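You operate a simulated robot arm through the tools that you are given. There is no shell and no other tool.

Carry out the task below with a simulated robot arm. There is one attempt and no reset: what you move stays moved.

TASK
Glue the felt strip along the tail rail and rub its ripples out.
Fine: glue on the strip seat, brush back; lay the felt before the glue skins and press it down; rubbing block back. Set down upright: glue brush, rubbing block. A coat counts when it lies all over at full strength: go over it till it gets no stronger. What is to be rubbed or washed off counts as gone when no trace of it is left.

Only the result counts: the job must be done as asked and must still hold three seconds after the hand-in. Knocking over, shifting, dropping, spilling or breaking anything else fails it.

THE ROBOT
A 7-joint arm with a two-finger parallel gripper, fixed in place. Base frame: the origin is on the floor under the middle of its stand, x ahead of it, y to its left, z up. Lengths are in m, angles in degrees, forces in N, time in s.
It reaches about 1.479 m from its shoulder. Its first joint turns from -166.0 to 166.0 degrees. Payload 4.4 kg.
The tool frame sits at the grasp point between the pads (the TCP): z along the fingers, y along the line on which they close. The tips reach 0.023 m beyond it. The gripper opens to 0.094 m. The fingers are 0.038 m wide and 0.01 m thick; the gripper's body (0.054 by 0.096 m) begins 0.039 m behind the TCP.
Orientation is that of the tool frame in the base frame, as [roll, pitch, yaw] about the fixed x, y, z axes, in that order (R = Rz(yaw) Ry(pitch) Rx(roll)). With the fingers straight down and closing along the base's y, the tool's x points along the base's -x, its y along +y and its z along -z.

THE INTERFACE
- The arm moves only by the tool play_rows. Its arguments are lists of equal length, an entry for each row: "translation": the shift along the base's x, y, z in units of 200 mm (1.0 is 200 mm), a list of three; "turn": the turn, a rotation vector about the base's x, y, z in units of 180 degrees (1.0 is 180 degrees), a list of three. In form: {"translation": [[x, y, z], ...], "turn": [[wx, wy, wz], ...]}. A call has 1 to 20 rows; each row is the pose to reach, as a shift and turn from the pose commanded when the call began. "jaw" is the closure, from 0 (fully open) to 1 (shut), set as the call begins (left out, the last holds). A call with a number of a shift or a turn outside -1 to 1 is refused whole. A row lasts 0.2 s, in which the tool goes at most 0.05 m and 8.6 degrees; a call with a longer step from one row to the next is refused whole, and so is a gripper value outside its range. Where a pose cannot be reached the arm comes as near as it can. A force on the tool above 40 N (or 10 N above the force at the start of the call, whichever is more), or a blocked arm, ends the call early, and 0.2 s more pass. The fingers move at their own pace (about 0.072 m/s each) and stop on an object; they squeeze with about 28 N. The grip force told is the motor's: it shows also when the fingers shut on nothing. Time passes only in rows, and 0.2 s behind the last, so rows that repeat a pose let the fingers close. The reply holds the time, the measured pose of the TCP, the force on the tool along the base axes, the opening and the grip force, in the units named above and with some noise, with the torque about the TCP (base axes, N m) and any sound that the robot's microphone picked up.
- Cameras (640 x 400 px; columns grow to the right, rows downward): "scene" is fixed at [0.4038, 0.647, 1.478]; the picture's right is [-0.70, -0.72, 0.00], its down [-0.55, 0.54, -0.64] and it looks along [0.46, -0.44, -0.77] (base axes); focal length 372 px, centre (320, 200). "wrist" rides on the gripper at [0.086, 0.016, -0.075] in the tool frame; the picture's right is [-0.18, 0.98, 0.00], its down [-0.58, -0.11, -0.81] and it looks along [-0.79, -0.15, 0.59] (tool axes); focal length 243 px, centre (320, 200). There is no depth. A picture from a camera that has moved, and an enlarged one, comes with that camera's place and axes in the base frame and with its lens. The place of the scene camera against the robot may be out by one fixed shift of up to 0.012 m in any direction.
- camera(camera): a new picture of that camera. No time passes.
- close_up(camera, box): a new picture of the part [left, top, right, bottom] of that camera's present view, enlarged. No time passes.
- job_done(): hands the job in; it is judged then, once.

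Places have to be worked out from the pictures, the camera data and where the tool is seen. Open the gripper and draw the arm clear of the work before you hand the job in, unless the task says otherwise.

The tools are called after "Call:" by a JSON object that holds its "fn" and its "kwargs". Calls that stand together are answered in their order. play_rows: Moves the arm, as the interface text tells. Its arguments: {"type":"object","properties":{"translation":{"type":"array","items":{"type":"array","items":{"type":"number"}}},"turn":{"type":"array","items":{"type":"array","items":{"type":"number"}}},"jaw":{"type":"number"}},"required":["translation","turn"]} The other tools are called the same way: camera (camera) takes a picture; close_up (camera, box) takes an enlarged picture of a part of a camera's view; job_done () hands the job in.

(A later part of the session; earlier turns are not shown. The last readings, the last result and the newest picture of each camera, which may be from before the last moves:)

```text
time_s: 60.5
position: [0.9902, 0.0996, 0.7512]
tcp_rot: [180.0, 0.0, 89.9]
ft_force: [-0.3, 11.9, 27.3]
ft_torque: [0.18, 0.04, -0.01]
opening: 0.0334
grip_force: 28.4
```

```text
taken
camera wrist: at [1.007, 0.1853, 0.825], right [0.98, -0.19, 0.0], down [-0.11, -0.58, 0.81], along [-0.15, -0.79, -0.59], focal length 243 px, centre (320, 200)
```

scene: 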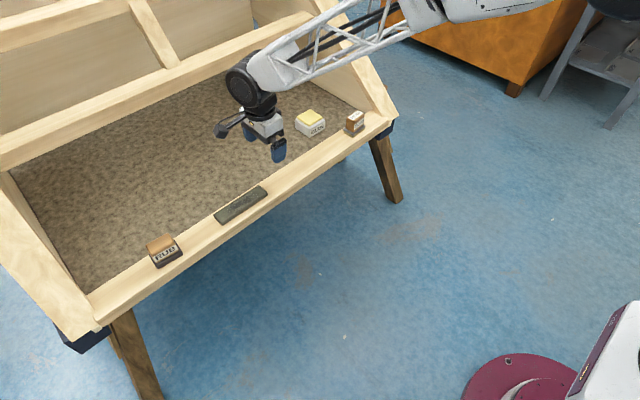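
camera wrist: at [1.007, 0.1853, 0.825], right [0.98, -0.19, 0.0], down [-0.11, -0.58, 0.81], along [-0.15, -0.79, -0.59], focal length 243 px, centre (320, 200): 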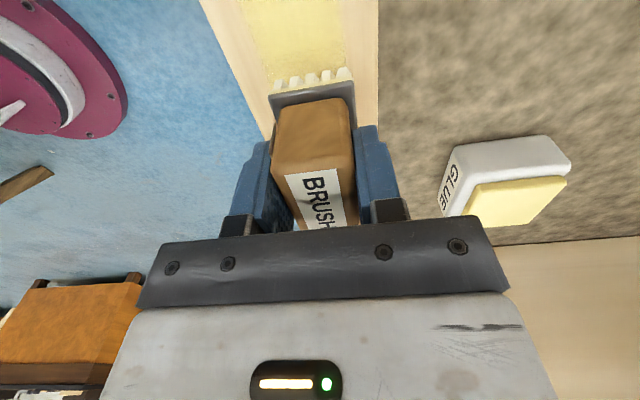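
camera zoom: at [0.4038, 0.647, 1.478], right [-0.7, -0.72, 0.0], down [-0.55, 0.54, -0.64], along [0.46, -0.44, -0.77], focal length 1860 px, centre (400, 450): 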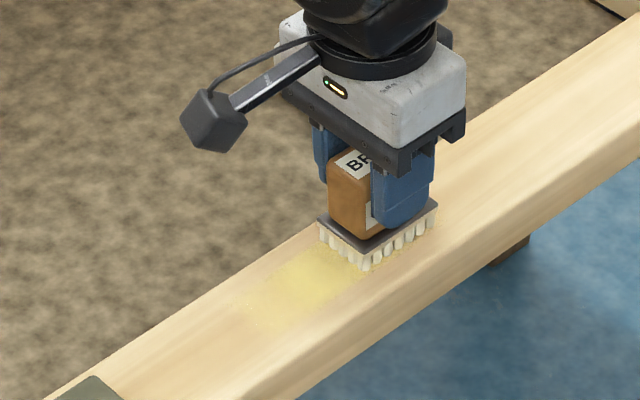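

Glue shows as a yellow coat on the gap, so the seat is here. I ease the pressure a bit and sweep on toward -y to find the seat's far end.

Call:
{"fn": "play_rows", "kwargs": {"translation": [[0, -0.1, 0.004], [0, -0.2, 0.006], [0, -0.3, 0.006], [0, -0.4, 0.006], [0, -0.4, 0.2], [0, -0.4, 0.2]], "turn": [[0, 0, 0], [0, 0, 0], [0, 0, 0], [0, 0, 0], [0, 0, 0], [0, 0, 0]]}}

Call:
{"fn": "close_up", "kwargs": {"camera": "scene", "box": [240, 110, 368, 190]}}

Call:
{"fn": "close_up", "kwargs": {"camera": "scene", "box": [264, 130, 344, 180]}}

```text
time_s: 61.9
position: [0.9887, 0.0188, 0.7909]
tcp_rot: [-179.9, 0.0, 90.0]
ft_force: [-0.4, -0.1, -1.2]
ft_torque: [-0.03, -0.01, -0.02]
opening: 0.0334
grip_force: 28.5
```

```text
5.00 times, centred on (304, 150) of scene
camera zoom: at [0.4038, 0.647, 1.478], right [-0.7, -0.72, 0.0], down [-0.55, 0.54, -0.64], along [0.46, -0.44, -0.77], focal length 1860 px, centre (400, 450)
```

zoom: 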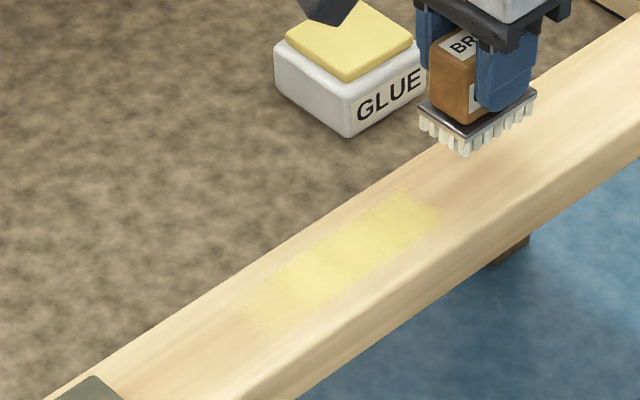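

```text
8.00 times, centred on (304, 155) of scene
camera zoom: at [0.4038, 0.647, 1.478], right [-0.7, -0.72, 0.0], down [-0.55, 0.54, -0.64], along [0.46, -0.44, -0.77], focal length 2977 px, centre (448, 560)
```

zoom: 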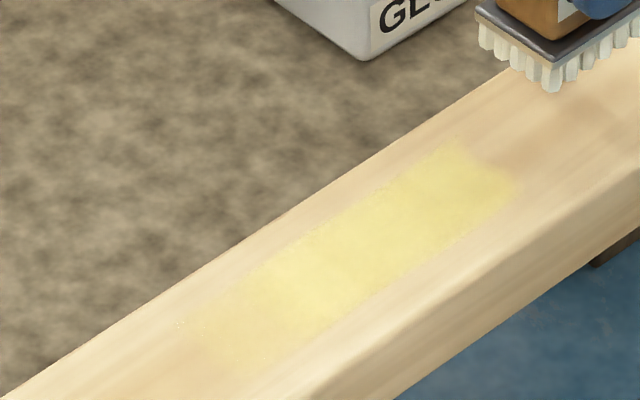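

The yellow coat marks the seat: roughly y 0.06–0.21, centred near x≈0.99, matching the felt's size. I go over it back and forth from end to end with light pressure, with a small sideways offset to cover its edges.

Call:
{"fn": "play_rows", "kwargs": {"translation": [[0, 0.12, -0.1], [0, 0.12, -0.19], [0, 0.12, -0.196], [0, 0.22, -0.196], [0, 0.32, -0.196], [0, 0.42, -0.196], [0, 0.52, -0.196], [0, 0.62, -0.196], [0, 0.72, -0.196], [0, 0.82, -0.196], [0, 0.92, -0.196], [0.03, 0.92, -0.196], [0.03, 0.82, -0.196], [0.03, 0.72, -0.196], [0.03, 0.62, -0.196], [0.03, 0.52, -0.196], [0.03, 0.42, -0.196], [0.03, 0.32, -0.196], [0.03, 0.22, -0.196], [0.03, 0.12, -0.196]], "turn": [[0, 0, 0], [0, 0, 0], [0, 0, 0], [0, 0, 0], [0, 0, 0], [0, 0, 0], [0, 0, 0], [0, 0, 0], [0, 0, 0], [0, 0, 0], [0, 0, 0], [0, 0, 0], [0, 0, 0], [0, 0, 0], [0, 0, 0], [0, 0, 0], [0, 0, 0], [0, 0, 0], [0, 0, 0], [0, 0, 0]]}}

Call:
{"fn": "close_up", "kwargs": {"camera": "scene", "box": [264, 130, 344, 180]}}

```text
time_s: 66.1
position: [0.9962, 0.0454, 0.7524]
tcp_rot: [-180.0, 0.0, 89.9]
ft_force: [0.4, -0.4, -1.3]
ft_torque: [0.02, 0.01, -0.01]
opening: 0.0334
grip_force: 27.8
```

```text
8.00 times, centred on (304, 155) of scene
camera zoom: at [0.4038, 0.647, 1.478], right [-0.7, -0.72, 0.0], down [-0.55, 0.54, -0.64], along [0.46, -0.44, -0.77], focal length 2977 px, centre (448, 560)
```

zoom: 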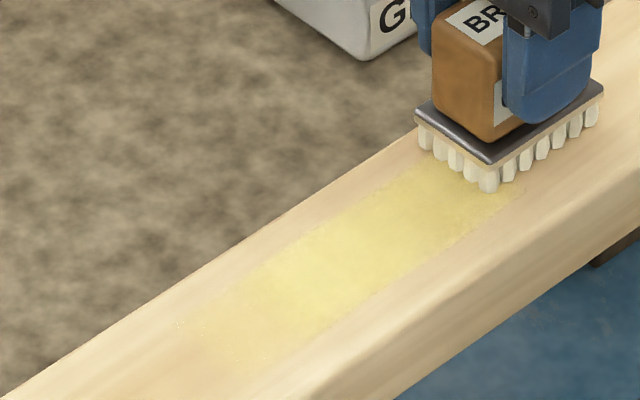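

The force is zero at the end, so the brush slid a bit further up and lost contact. I lower in small steps to find contact again.

Call:
{"fn": "play_rows", "kwargs": {"translation": [[0, 0.1, -0.005], [0, 0.1, -0.01], [0, 0.1, -0.01]], "turn": [[0, 0, 0], [0, 0, 0], [0, 0, 0]]}}

```text
time_s: 66.9
position: [0.9965, 0.0639, 0.7518]
tcp_rot: [180.0, 0.1, 89.9]
ft_force: [1.1, -3.1, 9.8]
ft_torque: [-0.42, -0.03, 0.03]
opening: 0.0333
grip_force: 27.6
```

Contact is back at about 10 N. I keep this height and make several passes over the whole seat.

Call:
{"fn": "play_rows", "kwargs": {"translation": [[0, 0.1, 0], [0, 0.2, 0], [0, 0.3, 0], [0, 0.4, 0], [0, 0.5, 0], [0, 0.6, 0], [0, 0.7, 0], [-0.03, 0.7, 0], [-0.03, 0.6, 0], [-0.03, 0.5, 0], [-0.03, 0.4, 0], [-0.03, 0.3, 0], [-0.03, 0.2, 0], [-0.03, 0.1, 0], [-0.03, 0.0, 0], [-0.055, 0.0, 0], [-0.055, 0.1, 0], [-0.055, 0.2, 0], [-0.055, 0.3, 0], [-0.055, 0.4, 0]], "turn": [[0, 0, 0], [0, 0, 0], [0, 0, 0], [0, 0, 0], [0, 0, 0], [0, 0, 0], [0, 0, 0], [0, 0, 0], [0, 0, 0], [0, 0, 0], [0, 0, 0], [0, 0, 0], [0, 0, 0], [0, 0, 0], [0, 0, 0], [0, 0, 0], [0, 0, 0], [0, 0, 0], [0, 0, 0], [0, 0, 0]]}}

Call:
{"fn": "close_up", "kwargs": {"camera": "scene", "box": [264, 130, 344, 180]}}

```text
time_s: 69.4
position: [0.9902, 0.142, 0.7517]
tcp_rot: [179.8, 0.1, 89.9]
ft_force: [-1.1, 0.5, 3.0]
ft_torque: [-0.1, 0.04, 0.01]
opening: 0.0333
grip_force: 28.3
stopped in row 12: the force on the tool passed its limit at 40 N (the readings are from after the stop); the commanded pose is now the measured one
```

```text
8.00 times, centred on (304, 155) of scene
camera zoom: at [0.4038, 0.647, 1.478], right [-0.7, -0.72, 0.0], down [-0.55, 0.54, -0.64], along [0.46, -0.44, -0.77], focal length 2977 px, centre (448, 560)
```

zoom: 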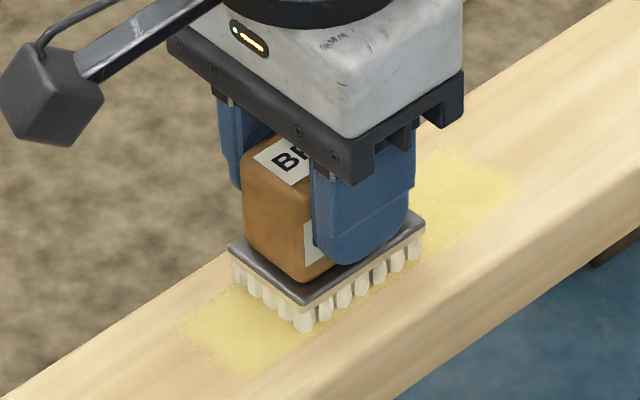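

The stop came from pressing a bit hard; the ferrule now likely sits against the fingertips, so it won't slide more. The pose was re-zeroed with 3 N contact, and I continue passes at this height.

Call:
{"fn": "play_rows", "kwargs": {"translation": [[0, 0.1, 0], [0, 0.2, 0], [0, 0.32, 0], [0.025, 0.32, 0], [0.025, 0.2, 0], [0.025, 0.1, 0], [0.025, 0, 0], [0.025, -0.1, 0], [0.025, -0.2, 0], [0.025, -0.3, 0], [0.025, -0.4, 0], [0.025, -0.48, 0], [-0.025, -0.48, 0], [-0.025, -0.4, 0], [-0.025, -0.3, 0], [-0.025, -0.2, 0], [-0.025, -0.1, 0], [-0.025, 0, 0], [-0.025, 0.1, 0], [-0.025, 0.2, 0]], "turn": [[0, 0, 0], [0, 0, 0], [0, 0, 0], [0, 0, 0], [0, 0, 0], [0, 0, 0], [0, 0, 0], [0, 0, 0], [0, 0, 0], [0, 0, 0], [0, 0, 0], [0, 0, 0], [0, 0, 0], [0, 0, 0], [0, 0, 0], [0, 0, 0], [0, 0, 0], [0, 0, 0], [0, 0, 0], [0, 0, 0]]}}

Call:
{"fn": "close_up", "kwargs": {"camera": "scene", "box": [264, 130, 344, 180]}}

```text
time_s: 73.6
position: [0.9835, 0.1811, 0.7515]
tcp_rot: [179.8, 0.0, 89.8]
ft_force: [-0.5, -5.4, 12.8]
ft_torque: [-0.32, 0.09, 0.03]
opening: 0.0332
grip_force: 28.0
```

```text
8.00 times, centred on (304, 155) of scene
camera zoom: at [0.4038, 0.647, 1.478], right [-0.7, -0.72, 0.0], down [-0.55, 0.54, -0.64], along [0.46, -0.44, -0.77], focal length 2977 px, centre (448, 560)
```

zoom: 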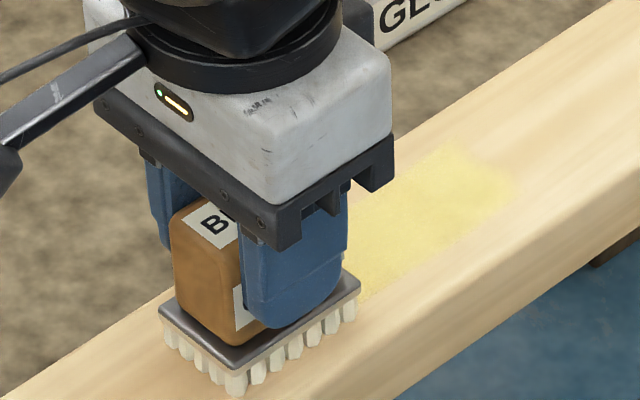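

Contact held at about 13 N through these passes. I lift and carry the brush to the pot for fresh glue, and inspect the seat on the way.

Call:
{"fn": "play_rows", "kwargs": {"translation": [[0, 0, 0.1], [0.02, 0, 0.25], [0.02, -0.15, 0.25], [0.1, -0.35, 0.25], [0.25, -0.5, 0.25], [0.4, -0.65, 0.25], [0.55, -0.8, 0.25], [0.7, -0.92, 0.25], [0.775, -0.995, 0.2], [0.775, -0.995, 0.1], [0.775, -0.995, 0.06], [0.775, -0.995, 0.06]], "turn": [[0, 0, 0], [0, 0, 0], [0, 0, 0], [0, 0, 0], [0, 0, 0], [0, 0, 0], [0, 0, 0], [0, 0, 0], [0, 0, 0], [0, 0, 0], [0, 0, 0], [0, 0, 0]]}}

Call:
{"fn": "close_up", "kwargs": {"camera": "scene", "box": [264, 130, 344, 180]}}

Call:
{"fn": "close_up", "kwargs": {"camera": "scene", "box": [276, 90, 356, 140]}}

```text
time_s: 76.2
position: [1.1399, -0.0181, 0.7632]
tcp_rot: [179.9, 0.0, 89.8]
ft_force: [-0.1, 0.0, 0.0]
ft_torque: [0.02, -0.02, -0.04]
opening: 0.0336
grip_force: 27.9
```

```text
8.00 times, centred on (304, 155) of scene
camera zoom: at [0.4038, 0.647, 1.478], right [-0.7, -0.72, 0.0], down [-0.55, 0.54, -0.64], along [0.46, -0.44, -0.77], focal length 2977 px, centre (448, 560)
```

zoom: 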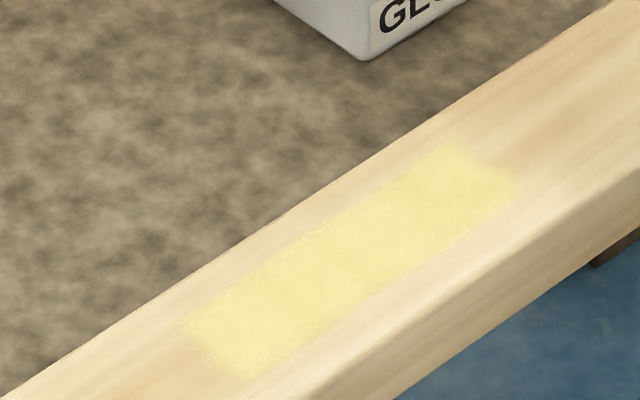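

```text
8.00 times, centred on (316, 115) of scene
camera zoom: at [0.4038, 0.647, 1.478], right [-0.7, -0.72, 0.0], down [-0.55, 0.54, -0.64], along [0.46, -0.44, -0.77], focal length 2977 px, centre (352, 880)
```

zoom: 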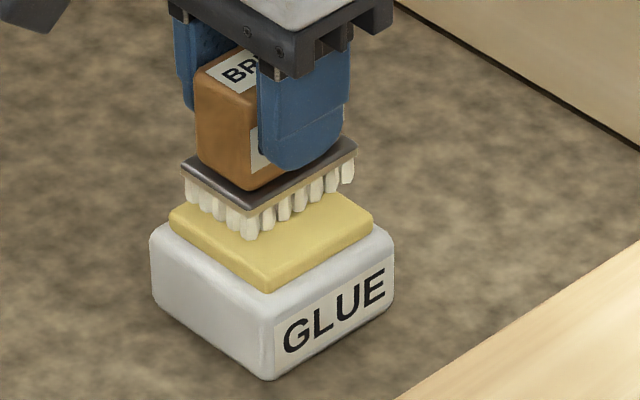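

The seat is clear now: about 0.145 x 0.038 m, with a ragged left end that needs more. I dip the brush again lightly.

Call:
{"fn": "play_rows", "kwargs": {"translation": [[0, 0, -0.006], [0, 0, -0.012], [0, 0, -0.016], [0, 0, -0.016]], "turn": [[0, 0, 0], [0, 0, 0], [0, 0, 0], [0, 0, 0]]}}

```text
time_s: 77.2
position: [1.1417, -0.0176, 0.7627]
tcp_rot: [179.8, 0.1, 89.9]
ft_force: [-2.9, 1.5, 26.1]
ft_torque: [0.2, 0.31, 0.03]
opening: 0.0335
grip_force: 28.3
```

Dipped. I carry the brush back over the seat's left end and lower it to near contact.

Call:
{"fn": "play_rows", "kwargs": {"translation": [[0, 0, 0.08], [0, 0, 0.25], [-0.15, 0.15, 0.25], [-0.3, 0.3, 0.25], [-0.45, 0.45, 0.25], [-0.6, 0.6, 0.25], [-0.72, 0.78, 0.25], [-0.76, 0.98, 0.2], [-0.76, 0.98, 0.08], [-0.76, 0.98, -0.02], [-0.76, 0.98, -0.04], [-0.76, 0.98, -0.044], [-0.76, 0.98, -0.044]], "turn": [[0, 0, 0], [0, 0, 0], [0, 0, 0], [0, 0, 0], [0, 0, 0], [0, 0, 0], [0, 0, 0], [0, 0, 0], [0, 0, 0], [0, 0, 0], [0, 0, 0], [0, 0, 0], [0, 0, 0]]}}

```text
time_s: 80.0
position: [0.9889, 0.1795, 0.7515]
tcp_rot: [179.9, 0.0, 89.9]
ft_force: [-1.4, -1.9, 12.7]
ft_torque: [-0.19, 0.13, -0.02]
opening: 0.0334
grip_force: 27.8
```

Contact is good at about 13 N. I make wide passes covering both side edges and both ends.

Call:
{"fn": "play_rows", "kwargs": {"translation": [[0, 0.1, 0], [0.03, 0.1, 0], [0.03, 0, 0], [0.03, -0.12, 0], [0.03, -0.24, 0], [0.03, -0.36, 0], [0.03, -0.48, 0], [0.03, -0.6, 0], [0.03, -0.66, 0], [0, -0.66, 0], [-0.03, -0.66, 0], [-0.03, -0.56, 0], [-0.03, -0.44, 0], [-0.03, -0.32, 0], [-0.03, -0.2, 0], [-0.03, -0.08, 0], [-0.03, 0.04, 0], [-0.03, 0.1, 0], [0, 0.1, 0], [0, 0, 0]], "turn": [[0, 0, 0], [0, 0, 0], [0, 0, 0], [0, 0, 0], [0, 0, 0], [0, 0, 0], [0, 0, 0], [0, 0, 0], [0, 0, 0], [0, 0, 0], [0, 0, 0], [0, 0, 0], [0, 0, 0], [0, 0, 0], [0, 0, 0], [0, 0, 0], [0, 0, 0], [0, 0, 0], [0, 0, 0], [0, 0, 0]]}}

Call:
{"fn": "close_up", "kwargs": {"camera": "scene", "box": [264, 130, 344, 180]}}

```text
time_s: 84.2
position: [0.9902, 0.1792, 0.7502]
tcp_rot: [179.9, 0.0, 89.9]
ft_force: [1.2, 9.8, 20.9]
ft_torque: [0.55, -0.28, 0.1]
opening: 0.0335
grip_force: 27.5
```

```text
8.00 times, centred on (304, 155) of scene
camera zoom: at [0.4038, 0.647, 1.478], right [-0.7, -0.72, 0.0], down [-0.55, 0.54, -0.64], along [0.46, -0.44, -0.77], focal length 2977 px, centre (448, 560)
```

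zoom: 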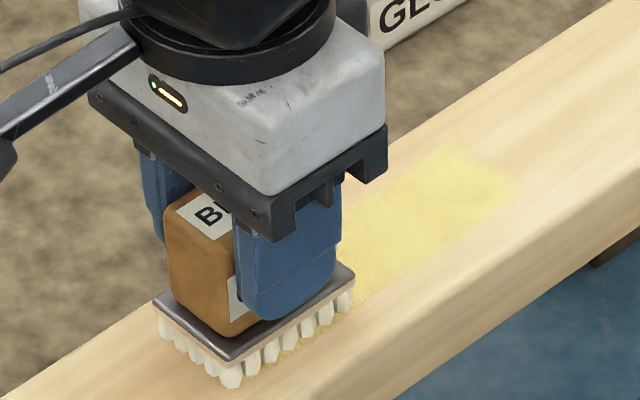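

I lift the brush clear and check the coat over the whole seat.

Call:
{"fn": "play_rows", "kwargs": {"translation": [[0, 0, 0.1], [0, -0.1, 0.25], [0, -0.3, 0.25], [0, -0.5, 0.25], [0, -0.7, 0.25], [0, -0.9, 0.25], [0, -0.9, 0.25]], "turn": [[0, 0, 0], [0, 0, 0], [0, 0, 0], [0, 0, 0], [0, 0, 0], [0, 0, 0], [0, 0, 0]]}}

Call:
{"fn": "close_up", "kwargs": {"camera": "scene", "box": [264, 130, 344, 180]}}

Call:
{"fn": "close_up", "kwargs": {"camera": "scene", "box": [276, 140, 324, 170]}}

```text
time_s: 85.8
position: [0.9894, -0.0016, 0.8013]
tcp_rot: [-180.0, 0.0, 89.9]
ft_force: [0.2, -0.3, -1.3]
ft_torque: [0.0, 0.04, -0.01]
opening: 0.0335
grip_force: 27.9
```

```text
8.00 times, centred on (304, 155) of scene
camera zoom: at [0.4038, 0.647, 1.478], right [-0.7, -0.72, 0.0], down [-0.55, 0.54, -0.64], along [0.46, -0.44, -0.77], focal length 2977 px, centre (448, 560)
```

zoom: 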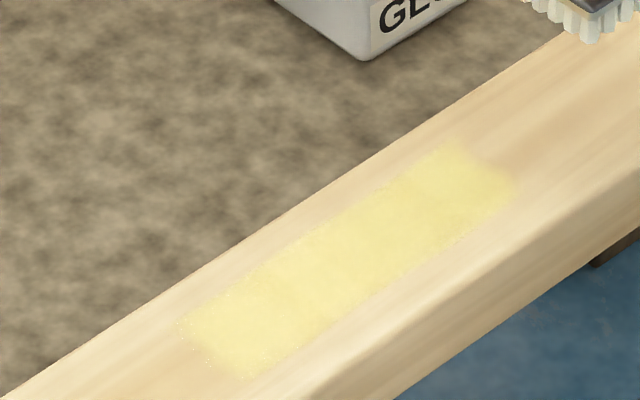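

```text
13.33 times, centred on (300, 155) of scene
camera zoom: at [0.4038, 0.647, 1.478], right [-0.7, -0.72, 0.0], down [-0.55, 0.54, -0.64], along [0.46, -0.44, -0.77], focal length 4961 px, centre (587, 800)
```

zoom: 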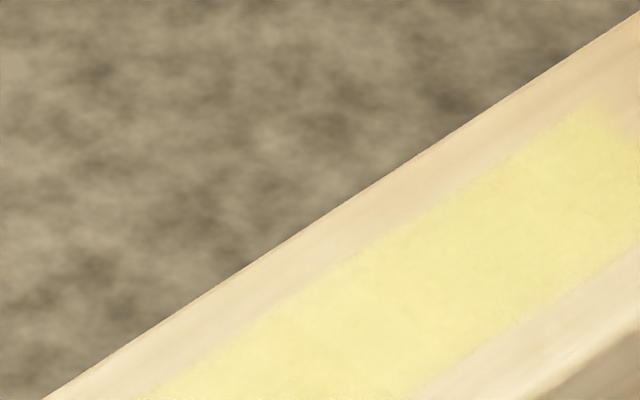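

The coat is nearly even, but the right end looks a little thinner. I make another full round, dwelling at both ends.

Call:
{"fn": "play_rows", "kwargs": {"translation": [[0, 0.18, -0.15], [0, 0.18, -0.24], [0, 0.18, -0.25], [0.03, 0.18, -0.25], [-0.03, 0.18, -0.25], [-0.03, 0.3, -0.25], [-0.03, 0.42, -0.25], [-0.03, 0.54, -0.25], [-0.03, 0.66, -0.25], [-0.03, 0.78, -0.25], [-0.03, 0.9, -0.25], [-0.03, 1.0, -0.25], [0.03, 1.0, -0.25], [0.03, 0.88, -0.25], [0.03, 0.76, -0.25], [0.03, 0.64, -0.25], [0.03, 0.52, -0.25], [0.03, 0.4, -0.25], [0.03, 0.28, -0.25], [0.03, 0.18, -0.25]], "turn": [[0, 0, 0], [0, 0, 0], [0, 0, 0], [0, 0, 0], [0, 0, 0], [0, 0, 0], [0, 0, 0], [0, 0, 0], [0, 0, 0], [0, 0, 0], [0, 0, 0], [0, 0, 0], [0, 0, 0], [0, 0, 0], [0, 0, 0], [0, 0, 0], [0, 0, 0], [0, 0, 0], [0, 0, 0], [0, 0, 0]]}}

Call:
{"fn": "close_up", "kwargs": {"camera": "scene", "box": [264, 130, 344, 180]}}

```text
time_s: 90.0
position: [0.9948, 0.0352, 0.752]
tcp_rot: [179.8, 0.0, 89.9]
ft_force: [-0.9, 3.2, 6.2]
ft_torque: [0.12, -0.15, 0.07]
opening: 0.0334
grip_force: 28.6
```

```text
8.00 times, centred on (304, 155) of scene
camera zoom: at [0.4038, 0.647, 1.478], right [-0.7, -0.72, 0.0], down [-0.55, 0.54, -0.64], along [0.46, -0.44, -0.77], focal length 2977 px, centre (448, 560)
```

zoom: 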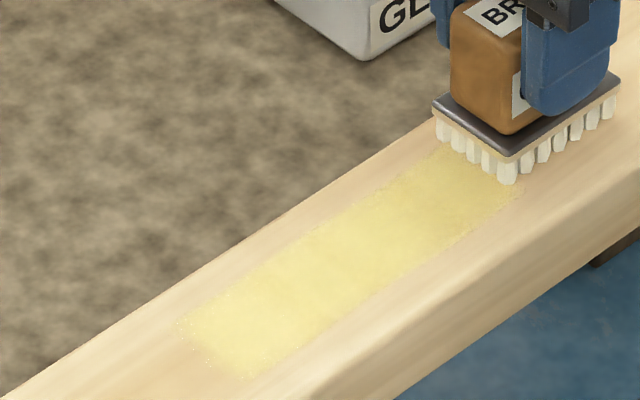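

I lift off to above the brush's home spot and compare the coat without the gripper's shadow.

Call:
{"fn": "play_rows", "kwargs": {"translation": [[-0.01, -0.05, 0.1], [-0.03, -0.2, 0.2], [-0.03, -0.35, 0.2], [-0.03, -0.515, 0.2], [-0.03, -0.515, 0.2]], "turn": [[0, 0, 0], [0, 0, 0], [0, 0, 0], [0, 0, 0], [0, 0, 0]]}}

Call:
{"fn": "close_up", "kwargs": {"camera": "scene", "box": [264, 130, 344, 180]}}

Call:
{"fn": "close_up", "kwargs": {"camera": "scene", "box": [296, 135, 344, 165]}}

Call:
{"fn": "close_up", "kwargs": {"camera": "scene", "box": [276, 155, 324, 185]}}

```text
time_s: 91.2
position: [0.9888, -0.0687, 0.7913]
tcp_rot: [179.9, 0.0, 89.8]
ft_force: [-0.2, 0.3, 0.1]
ft_torque: [-0.01, 0.01, -0.01]
opening: 0.0335
grip_force: 27.9
```

```text
8.00 times, centred on (304, 155) of scene
camera zoom: at [0.4038, 0.647, 1.478], right [-0.7, -0.72, 0.0], down [-0.55, 0.54, -0.64], along [0.46, -0.44, -0.77], focal length 2977 px, centre (448, 560)
```

zoom: 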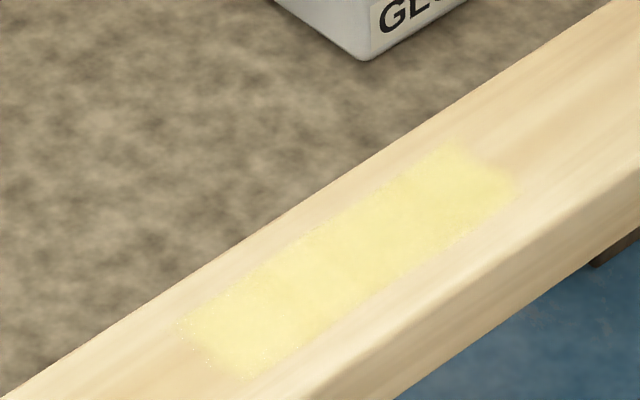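

```text
13.33 times, centred on (320, 150) of scene
camera zoom: at [0.4038, 0.647, 1.478], right [-0.7, -0.72, 0.0], down [-0.55, 0.54, -0.64], along [0.46, -0.44, -0.77], focal length 4961 px, centre (320, 867)
```

zoom: 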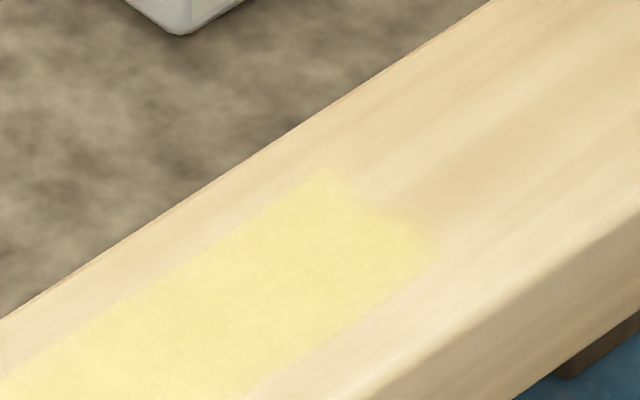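

```text
13.33 times, centred on (300, 170) of scene
camera zoom: at [0.4038, 0.647, 1.478], right [-0.7, -0.72, 0.0], down [-0.55, 0.54, -0.64], along [0.46, -0.44, -0.77], focal length 4961 px, centre (587, 600)
```

zoom: 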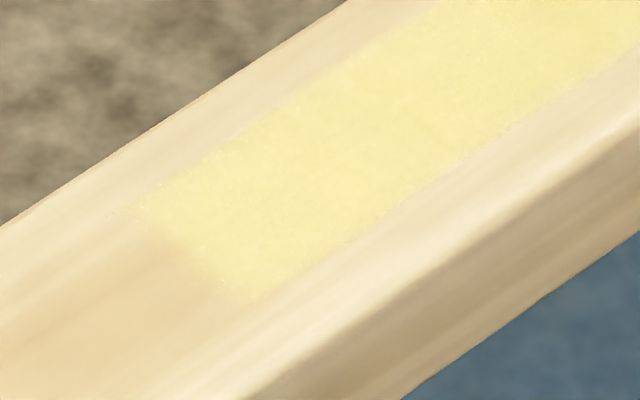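

The coat now looks even and unchanged from the last round, so it is at full strength. I set the brush down on its home spot.

Call:
{"fn": "play_rows", "kwargs": {"translation": [[0, 0.005, -0.1], [0, 0.005, -0.17], [0, 0.005, -0.19], [0, 0.005, -0.197], [0, 0.005, -0.2], [0, 0.005, -0.2]], "turn": [[0, 0, 0], [0, 0, 0], [0, 0, 0], [0, 0, 0], [0, 0, 0], [0, 0, 0]]}}

Call:
{"fn": "close_up", "kwargs": {"camera": "scene", "box": [310, 90, 390, 140]}}

```text
time_s: 92.6
position: [0.9884, -0.0667, 0.7506]
tcp_rot: [179.9, 0.0, 89.9]
ft_force: [-1.4, -0.8, 7.7]
ft_torque: [-0.08, -0.08, -0.08]
opening: 0.0331
grip_force: 27.8
```

```text
8.00 times, centred on (350, 115) of scene
camera zoom: at [0.4038, 0.647, 1.478], right [-0.7, -0.72, 0.0], down [-0.55, 0.54, -0.64], along [0.46, -0.44, -0.77], focal length 2977 px, centre (80, 880)
```

zoom: 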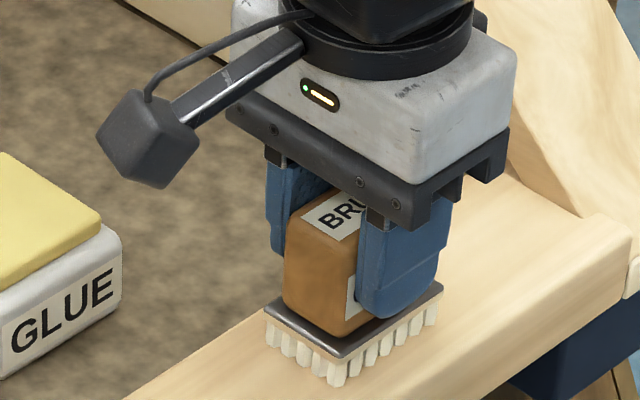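

The brush rests with about 8 N on the rail at its place. I open the fingers, rise and head toward the felt.

Call:
{"fn": "play_rows", "kwargs": {"translation": [[0, 0, 0], [0, 0, 0], [0, 0, 0], [0, 0, 0.05], [0, 0, 0.15], [0, 0, 0.35], [0, 0.2, 0.4], [0, 0.4, 0.4], [0, 0.6, 0.4], [0, 0.8, 0.4], [0, 1.0, 0.4]], "turn": [[0, 0, 0], [0, 0, 0], [0, 0, 0], [0, 0, 0], [0, 0, 0], [0, 0, 0], [0, 0, 0], [0, 0, 0], [0, 0, 0], [0, 0, 0], [0, 0, 0]], "jaw": 0.0}}

Call:
{"fn": "play_rows", "kwargs": {"translation": [[0, 0.2, 0.0], [0, 0.4, 0.0], [0, 0.45, 0.0], [0, 0.45, 0.0]], "turn": [[0, 0, 0], [0, 0, 0], [0, 0, 0], [0, 0, 0]]}}

Call:
{"fn": "camera", "kwargs": {"camera": "wrist"}}

Call:
{"fn": "close_up", "kwargs": {"camera": "wrist", "box": [240, 0, 440, 240]}}

Call:
{"fn": "close_up", "kwargs": {"camera": "scene", "box": [264, 90, 392, 170]}}

```text
time_s: 95.0
position: [0.9885, 0.1329, 0.8293]
tcp_rot: [180.0, 0.0, 89.9]
ft_force: [0.7, -0.3, 0.1]
ft_torque: [-0.01, -0.01, 0.02]
opening: 0.0941
grip_force: 0.0
```

```text
time_s: 96.0
position: [0.9887, 0.2222, 0.8305]
tcp_rot: [179.9, -0.1, 89.9]
ft_force: [0.8, 0.2, 0.5]
ft_torque: [0.01, 0.01, 0.01]
opening: 0.0937
grip_force: 0.1
```

```text
taken
camera wrist: at [1.0047, 0.3088, 0.9042], right [0.98, -0.19, 0.0], down [-0.11, -0.58, 0.81], along [-0.15, -0.79, -0.59], focal length 243 px, centre (320, 200)
```

wrist: 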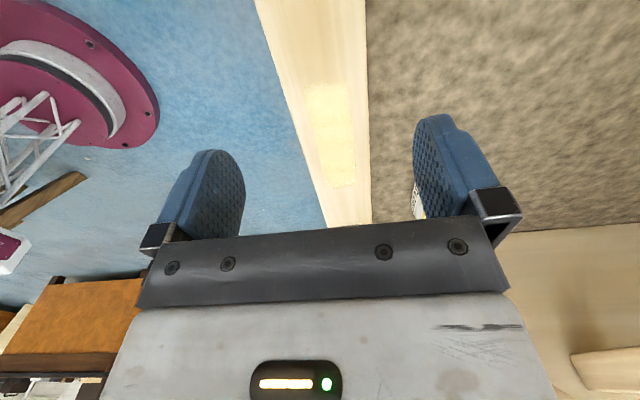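

```text
1.67 times, centred on (340, 120) of wrist
camera zoom: at [1.0047, 0.3088, 0.9042], right [0.98, -0.19, 0.0], down [-0.11, -0.58, 0.81], along [-0.15, -0.79, -0.59], focal length 404 px, centre (287, 333)
```

zoom: 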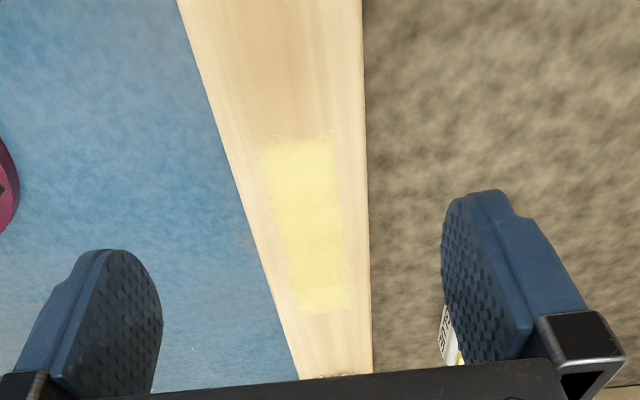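

```text
5.00 times, centred on (328, 130) of scene
camera zoom: at [0.4038, 0.647, 1.478], right [-0.7, -0.72, 0.0], down [-0.55, 0.54, -0.64], along [0.46, -0.44, -0.77], focal length 1860 px, centre (280, 550)
```

zoom: 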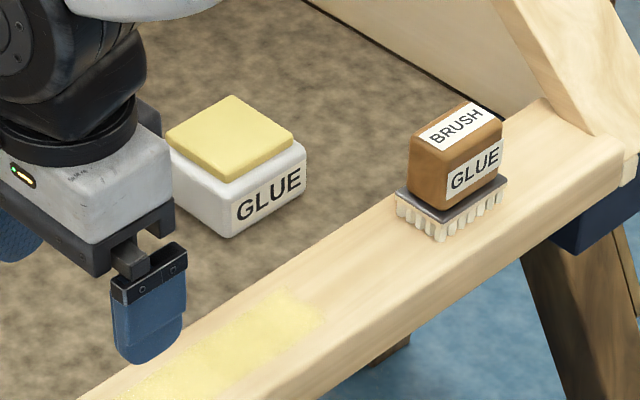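

The brush stands upright at home. Pictures cost no time, so I measure the seat's ends more precisely from this wrist view.

Call:
{"fn": "close_up", "kwargs": {"camera": "wrist", "box": [290, 60, 370, 120]}}

Call:
{"fn": "close_up", "kwargs": {"camera": "wrist", "box": [290, 150, 390, 225]}}

Call:
{"fn": "close_up", "kwargs": {"camera": "scene", "box": [200, 120, 360, 220]}}

```text
6.67 times, centred on (330, 90) of wrist
camera zoom: at [1.0047, 0.3088, 0.9042], right [0.98, -0.19, 0.0], down [-0.11, -0.58, 0.81], along [-0.15, -0.79, -0.59], focal length 1618 px, centre (253, 933)
```

zoom: 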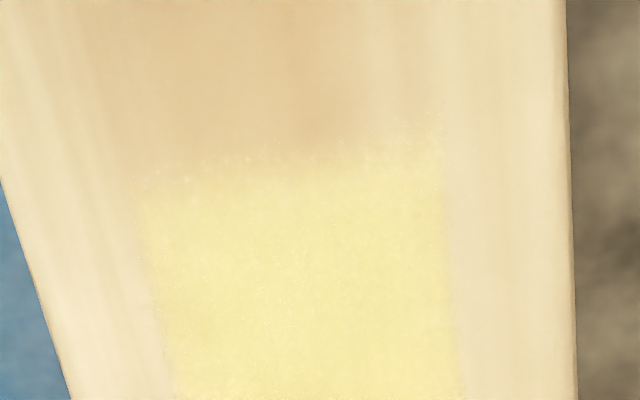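

```text
5.33 times, centred on (340, 188) of wrist
camera zoom: at [1.0047, 0.3088, 0.9042], right [0.98, -0.19, 0.0], down [-0.11, -0.58, 0.81], along [-0.15, -0.79, -0.59], focal length 1294 px, centre (213, 267)
```

zoom: 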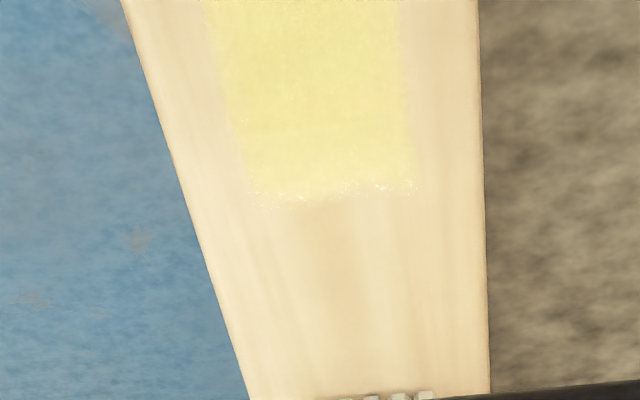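

```text
4.00 times, centred on (280, 170) of scene
camera zoom: at [0.4038, 0.647, 1.478], right [-0.7, -0.72, 0.0], down [-0.55, 0.54, -0.64], along [0.46, -0.44, -0.77], focal length 1488 px, centre (480, 320)
```

zoom: 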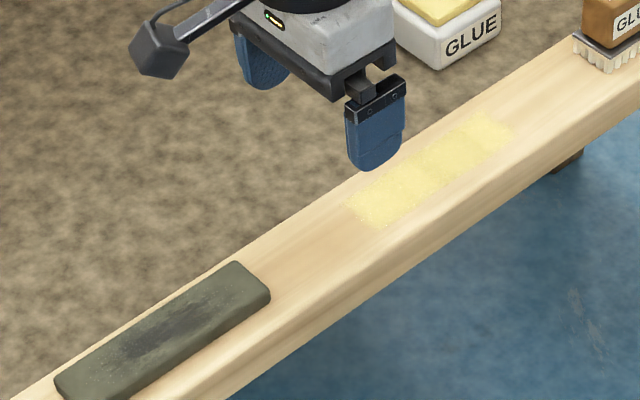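

The seat spans about x 0.968–1.008 and y 0.063–0.202, so its centre is near (0.988, 0.132). I go to the felt now and lower over its middle.

Call:
{"fn": "play_rows", "kwargs": {"translation": [[0, 0.2, 0], [0, 0.4, 0], [0, 0.6, -0.05], [0, 0.734, -0.15], [0, 0.734, -0.3], [0, 0.734, -0.42], [0, 0.734, -0.5], [0, 0.734, -0.5]], "turn": [[0, 0, 0], [0, 0, 0], [0, 0, 0], [0, 0, 0], [0, 0, 0], [0, 0, 0], [0, 0, 0], [0, 0, 0]]}}

Call:
{"fn": "play_rows", "kwargs": {"translation": [[0, 0, 0], [0, 0, 0], [0, 0, 0], [0, 0, 0]], "turn": [[0, 0, 0], [0, 0, 0], [0, 0, 0], [0, 0, 0]], "jaw": 1.0}}

```text
time_s: 97.8
position: [0.9881, 0.3695, 0.7326]
tcp_rot: [180.0, 0.0, 90.0]
ft_force: [0.4, 0.1, 1.3]
ft_torque: [-0.01, 0.03, 0.02]
opening: 0.094
grip_force: 0.1
```

```text
time_s: 98.8
position: [0.989, 0.3702, 0.7321]
tcp_rot: [-180.0, 0.0, 89.9]
ft_force: [-0.2, 0.4, -0.5]
ft_torque: [0.01, -0.03, 0.02]
opening: 0.0388
grip_force: 27.9
```

The felt is gripped (0.0388). I lift it and carry it over the seat.

Call:
{"fn": "play_rows", "kwargs": {"translation": [[0, 0, 0.05], [0, 0, 0.15], [0, -0.2, 0.15], [0, -0.4, 0.15], [0, -0.6, 0.15], [0, -0.8, 0.15], [0, -1.0, 0.15]], "turn": [[0, 0, 0], [0, 0, 0], [0, 0, 0], [0, 0, 0], [0, 0, 0], [0, 0, 0], [0, 0, 0]]}}

Call:
{"fn": "play_rows", "kwargs": {"translation": [[0, -0.12, 0], [0, -0.19, -0.03], [0, -0.19, -0.08], [0, -0.19, -0.11], [0, -0.19, -0.11]], "turn": [[0, 0, 0], [0, 0, 0], [0, 0, 0], [0, 0, 0], [0, 0, 0]]}}

Call:
{"fn": "close_up", "kwargs": {"camera": "scene", "box": [240, 110, 368, 190]}}

Call:
{"fn": "camera", "kwargs": {"camera": "wrist"}}

```text
time_s: 100.4
position: [0.9894, 0.1705, 0.7617]
tcp_rot: [179.9, 0.0, 90.0]
ft_force: [-0.5, -0.9, 0.3]
ft_torque: [0.01, -0.02, 0.01]
opening: 0.0382
grip_force: 27.9
```

```text
time_s: 101.6
position: [0.9878, 0.1306, 0.7384]
tcp_rot: [-180.0, 0.0, 89.9]
ft_force: [0.3, 0.0, 0.5]
ft_torque: [-0.03, -0.04, -0.02]
opening: 0.0385
grip_force: 27.8
```

```text
5.00 times, centred on (304, 150) of scene
camera zoom: at [0.4038, 0.647, 1.478], right [-0.7, -0.72, 0.0], down [-0.55, 0.54, -0.64], along [0.46, -0.44, -0.77], focal length 1860 px, centre (400, 450)
```

zoom: 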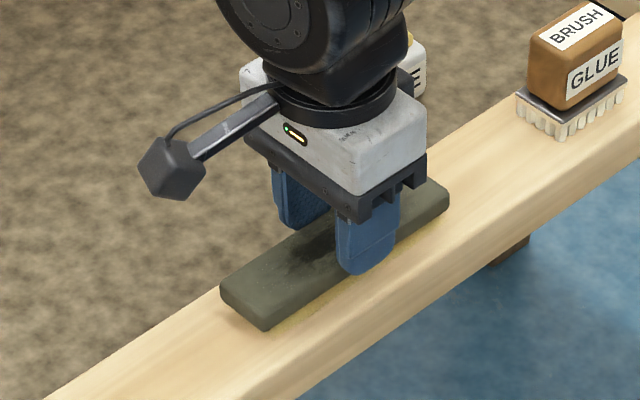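

```text
taken
camera wrist: at [1.0049, 0.2169, 0.8126], right [0.98, -0.19, 0.0], down [-0.11, -0.58, 0.81], along [-0.15, -0.79, -0.59], focal length 243 px, centre (320, 200)
```

wrist: 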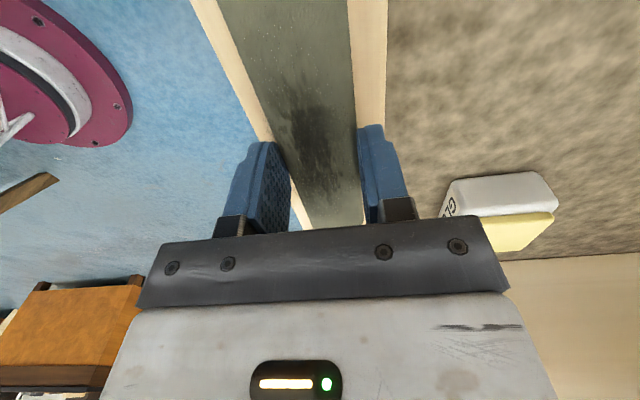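

The felt hangs about 6–7 mm above the seat and lines up with it. I lower it onto the glue and press slightly.

Call:
{"fn": "play_rows", "kwargs": {"translation": [[0, -0.005, -0.015], [0, -0.005, -0.03], [0, -0.005, -0.036], [0, -0.005, -0.04], [0, -0.005, -0.04]], "turn": [[0, 0, 0], [0, 0, 0], [0, 0, 0], [0, 0, 0], [0, 0, 0]]}}

Call:
{"fn": "close_up", "kwargs": {"camera": "scene", "box": [264, 130, 344, 180]}}

```text
time_s: 102.8
position: [0.9885, 0.1307, 0.7315]
tcp_rot: [179.9, 0.1, 89.8]
ft_force: [-0.5, -0.8, 14.0]
ft_torque: [-0.04, 0.07, 0.04]
opening: 0.0387
grip_force: 28.0
```

```text
8.00 times, centred on (304, 155) of scene
camera zoom: at [0.4038, 0.647, 1.478], right [-0.7, -0.72, 0.0], down [-0.55, 0.54, -0.64], along [0.46, -0.44, -0.77], focal length 2977 px, centre (448, 560)
```

zoom: 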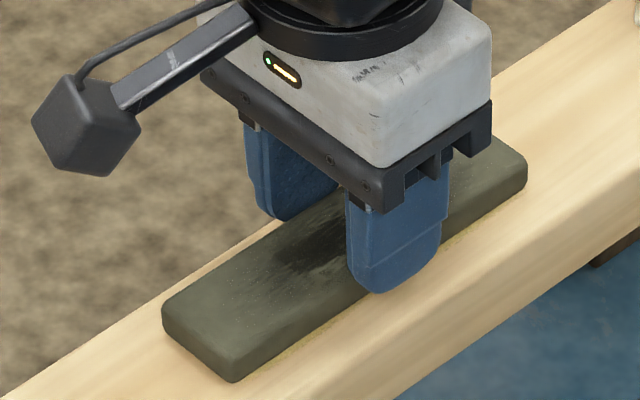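

The felt rests centred on the seat with 14 N. I open the fingers, rise a little and close them so I can press the felt down with the fingertips.

Call:
{"fn": "play_rows", "kwargs": {"translation": [[0, 0, 0], [0, 0, 0], [0, 0, 0.02], [0, 0, 0.12], [0, 0, 0.15]], "turn": [[0, 0, 0], [0, 0, 0], [0, 0, 0], [0, 0, 0], [0, 0, 0]], "jaw": 0.3}}

Call:
{"fn": "play_rows", "kwargs": {"translation": [[0, 0, 0], [0, 0, 0], [0, 0, 0], [0, 0, -0.06], [0, 0, -0.1], [0, 0, -0.11], [0, 0, -0.11]], "turn": [[0, 0, 0], [0, 0, 0], [0, 0, 0], [0, 0, 0], [0, 0, 0], [0, 0, 0], [0, 0, 0]], "jaw": 1.0}}

```text
time_s: 104.0
position: [0.9877, 0.1312, 0.7613]
tcp_rot: [179.8, 0.0, 89.8]
ft_force: [0.8, 0.8, 0.7]
ft_torque: [-0.03, 0.0, 0.0]
opening: 0.0659
grip_force: 0.1
```

```text
time_s: 105.6
position: [0.9886, 0.132, 0.7399]
tcp_rot: [179.9, -0.1, 90.0]
ft_force: [-0.5, 0.8, 4.4]
ft_torque: [-0.05, 0.03, 0.0]
opening: 0.0
grip_force: 28.3
```

The fingertips touch the felt's top at 4 N. I press to about 15 N here, then at both ends.

Call:
{"fn": "play_rows", "kwargs": {"translation": [[0, 0, -0.005], [0, 0, -0.008], [0, 0, -0.008], [0, 0, 0.02], [0, 0.12, 0.02], [0, 0.25, 0.02], [0, 0.25, -0.003], [0, 0.25, -0.008], [0, 0.25, -0.008]], "turn": [[0, 0, 0], [0, 0, 0], [0, 0, 0], [0, 0, 0], [0, 0, 0], [0, 0, 0], [0, 0, 0], [0, 0, 0], [0, 0, 0]]}}

Call:
{"fn": "play_rows", "kwargs": {"translation": [[0, 0, 0.028], [0, -0.13, 0.028], [0, -0.26, 0.028], [0, -0.38, 0.028], [0, -0.5, 0.028], [0, -0.5, 0.005], [0, -0.5, 0], [0, -0.5, 0]], "turn": [[0, 0, 0], [0, 0, 0], [0, 0, 0], [0, 0, 0], [0, 0, 0], [0, 0, 0], [0, 0, 0], [0, 0, 0]]}}

Call:
{"fn": "close_up", "kwargs": {"camera": "scene", "box": [264, 130, 344, 180]}}

```text
time_s: 107.6
position: [0.9891, 0.1814, 0.738]
tcp_rot: [179.8, -0.1, 89.9]
ft_force: [0.7, -2.5, 18.2]
ft_torque: [-0.14, -0.02, 0.01]
opening: 0.0
grip_force: 28.0
```

```text
time_s: 109.4
position: [0.9889, 0.0798, 0.738]
tcp_rot: [179.7, -0.1, 89.9]
ft_force: [-1.3, 1.6, 17.0]
ft_torque: [0.07, 0.01, 0.02]
opening: 0.0002
grip_force: 28.0
```

```text
8.00 times, centred on (304, 155) of scene
camera zoom: at [0.4038, 0.647, 1.478], right [-0.7, -0.72, 0.0], down [-0.55, 0.54, -0.64], along [0.46, -0.44, -0.77], focal length 2977 px, centre (448, 560)
```

zoom: 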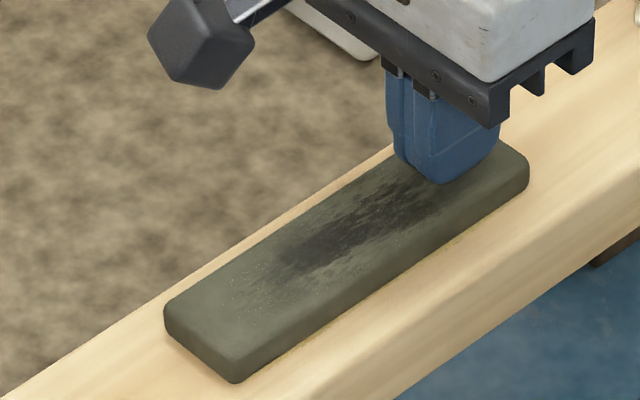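

The felt is pressed at centre and both ends. I lift off and travel toward the rubbing block, to view it from beyond.

Call:
{"fn": "play_rows", "kwargs": {"translation": [[0, 0, 0.1], [0, 0, 0.3], [0, 0.15, 0.45], [0, 0.3, 0.6], [0, 0.5, 0.6], [0, 0.75, 0.6], [0, 1.0, 0.6]], "turn": [[0, 0, 0], [0, 0, 0], [0, 0, 0], [0, 0, 0], [0, 0, 0], [0, 0, 0], [0, 0, 0]], "jaw": 0.0}}

Call:
{"fn": "play_rows", "kwargs": {"translation": [[0, 0.25, 0], [0, 0.5, 0], [0, 0.75, 0], [0, 1.0, 0]], "turn": [[0, 0, 0], [0, 0, 0], [0, 0, 0], [0, 0, 0]]}}

Call:
{"fn": "play_rows", "kwargs": {"translation": [[0, 0.25, 0], [0, 0.5, 0], [0, 0.65, 0], [0, 0.65, 0]], "turn": [[0, 0, 0], [0, 0, 0], [0, 0, 0], [0, 0, 0]]}}

Call:
{"fn": "camera", "kwargs": {"camera": "wrist"}}

Call:
{"fn": "camera", "kwargs": {"camera": "scene"}}

```text
time_s: 111.0
position: [0.9902, 0.279, 0.8564]
tcp_rot: [179.9, 0.0, 89.9]
ft_force: [-0.8, 0.6, 0.5]
ft_torque: [0.0, 0.04, 0.03]
opening: 0.094
grip_force: 0.0
```

```text
time_s: 112.0
position: [0.9913, 0.4799, 0.8559]
tcp_rot: [-180.0, 0.0, 89.8]
ft_force: [0.2, 0.1, 0.6]
ft_torque: [-0.02, 0.0, -0.02]
opening: 0.0943
grip_force: 0.0
```

```text
time_s: 113.0
position: [0.9878, 0.609, 0.856]
tcp_rot: [180.0, 0.0, 89.9]
ft_force: [-0.3, -1.0, -0.2]
ft_torque: [0.0, -0.01, -0.01]
opening: 0.0941
grip_force: 0.1
```

```text
taken
camera wrist: at [1.0046, 0.6959, 0.931], right [0.98, -0.19, 0.0], down [-0.11, -0.58, 0.81], along [-0.15, -0.79, -0.59], focal length 243 px, centre (320, 200)
```

wrist: 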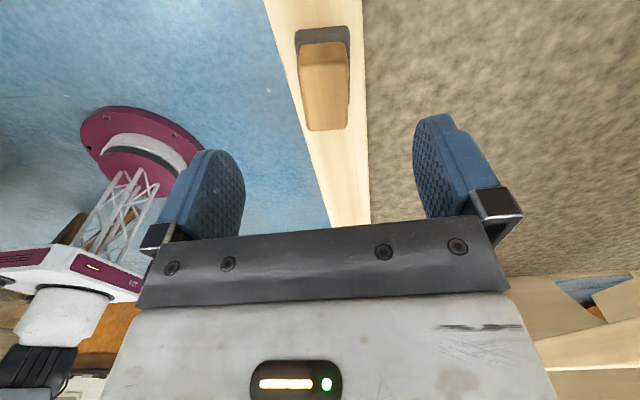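

```text
taken
```

scene: 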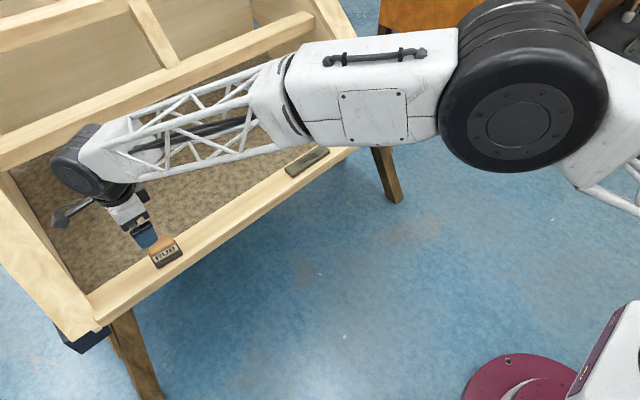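

Call:
{"fn": "close_up", "kwargs": {"camera": "wrist", "box": [260, 0, 400, 150]}}

Call:
{"fn": "close_up", "kwargs": {"camera": "scene", "box": [126, 220, 206, 270]}}

Call:
{"fn": "close_up", "kwargs": {"camera": "scene", "box": [264, 130, 344, 180]}}

```text
2.67 times, centred on (330, 75) of wrist
camera zoom: at [1.0046, 0.6959, 0.931], right [0.98, -0.19, 0.0], down [-0.11, -0.58, 0.81], along [-0.15, -0.79, -0.59], focal length 647 px, centre (293, 533)
```

zoom: 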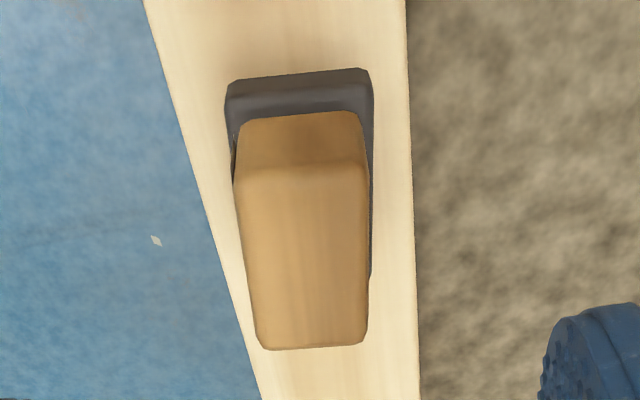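

```text
8.00 times, centred on (166, 245) of scene
camera zoom: at [0.4038, 0.647, 1.478], right [-0.7, -0.72, 0.0], down [-0.55, 0.54, -0.64], along [0.46, -0.44, -0.77], focal length 2977 px, centre (1552, -160)
```

zoom: 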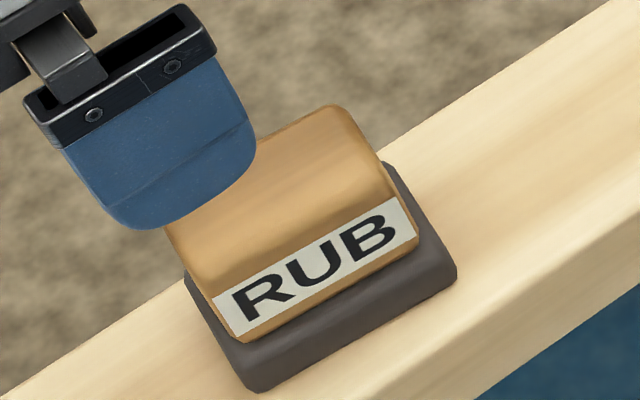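

```text
8.00 times, centred on (304, 155) of scene
camera zoom: at [0.4038, 0.647, 1.478], right [-0.7, -0.72, 0.0], down [-0.55, 0.54, -0.64], along [0.46, -0.44, -0.77], focal length 2977 px, centre (448, 560)
```

zoom: 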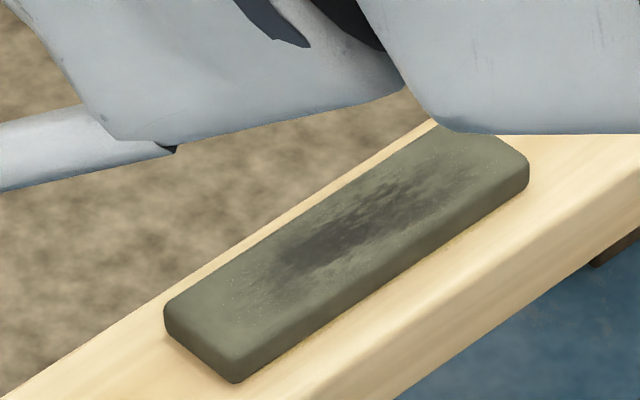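

The rubbing block is at about (0.989, 0.587), yawed about -5.6°, its wooden grip 0.035 m wide with its top near z≈0.754 on a dark pad. I turn the gripper to match and go down over it in steps.

Call:
{"fn": "play_rows", "kwargs": {"translation": [[0.003, -0.05, -0.1], [0.006, -0.1075, -0.25], [0.006, -0.1075, -0.38], [0.006, -0.1075, -0.38]], "turn": [[0, 0, -0.015], [0, 0, -0.031], [0, 0, -0.031], [0, 0, -0.031]]}}

Call:
{"fn": "camera", "kwargs": {"camera": "wrist"}}

Call:
{"fn": "close_up", "kwargs": {"camera": "scene", "box": [126, 210, 222, 270]}}

```text
time_s: 114.0
position: [0.9874, 0.5896, 0.7797]
tcp_rot: [-179.9, 0.0, 84.3]
ft_force: [0.0, 0.0, 1.4]
ft_torque: [0.04, -0.01, 0.01]
opening: 0.094
grip_force: 0.1
```

```text
taken
camera wrist: at [1.0134, 0.6734, 0.8546], right [0.96, -0.28, 0.0], down [-0.17, -0.57, 0.81], along [-0.23, -0.77, -0.59], focal length 243 px, centre (320, 200)
```

wrist: 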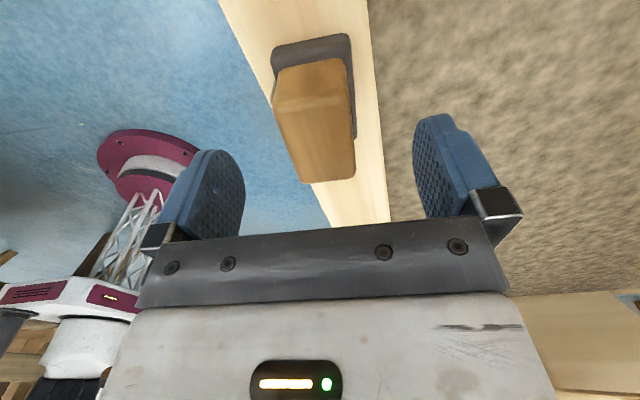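

```text
6.67 times, centred on (174, 240) of scene
camera zoom: at [0.4038, 0.647, 1.478], right [-0.7, -0.72, 0.0], down [-0.55, 0.54, -0.64], along [0.46, -0.44, -0.77], focal length 2481 px, centre (1293, -67)
```

zoom: 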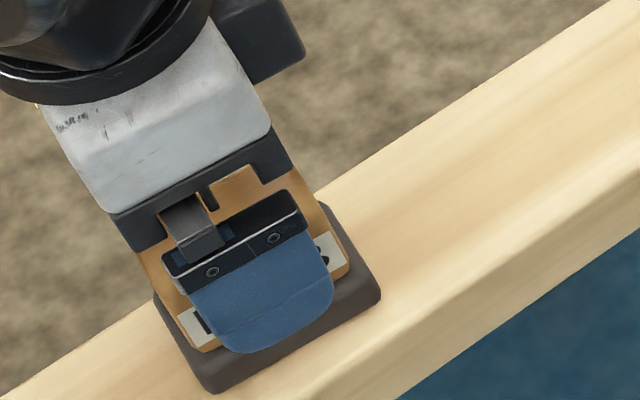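

Call:
{"fn": "close_up", "kwargs": {"camera": "wrist", "box": [240, 20, 400, 200]}}

```text
2.22 times, centred on (320, 110) of wrist
camera zoom: at [1.0134, 0.6734, 0.8546], right [0.96, -0.28, 0.0], down [-0.17, -0.57, 0.81], along [-0.23, -0.77, -0.59], focal length 539 px, centre (320, 400)
```

zoom: 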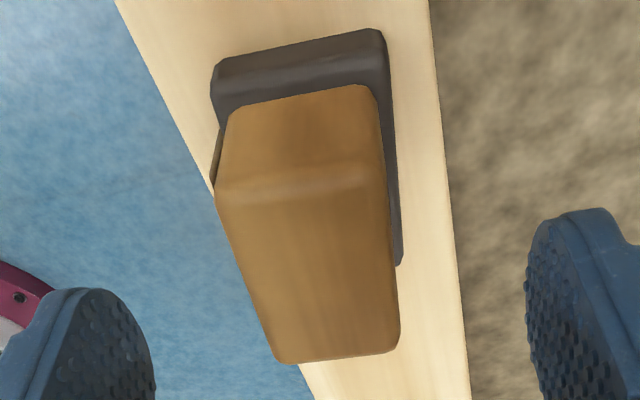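

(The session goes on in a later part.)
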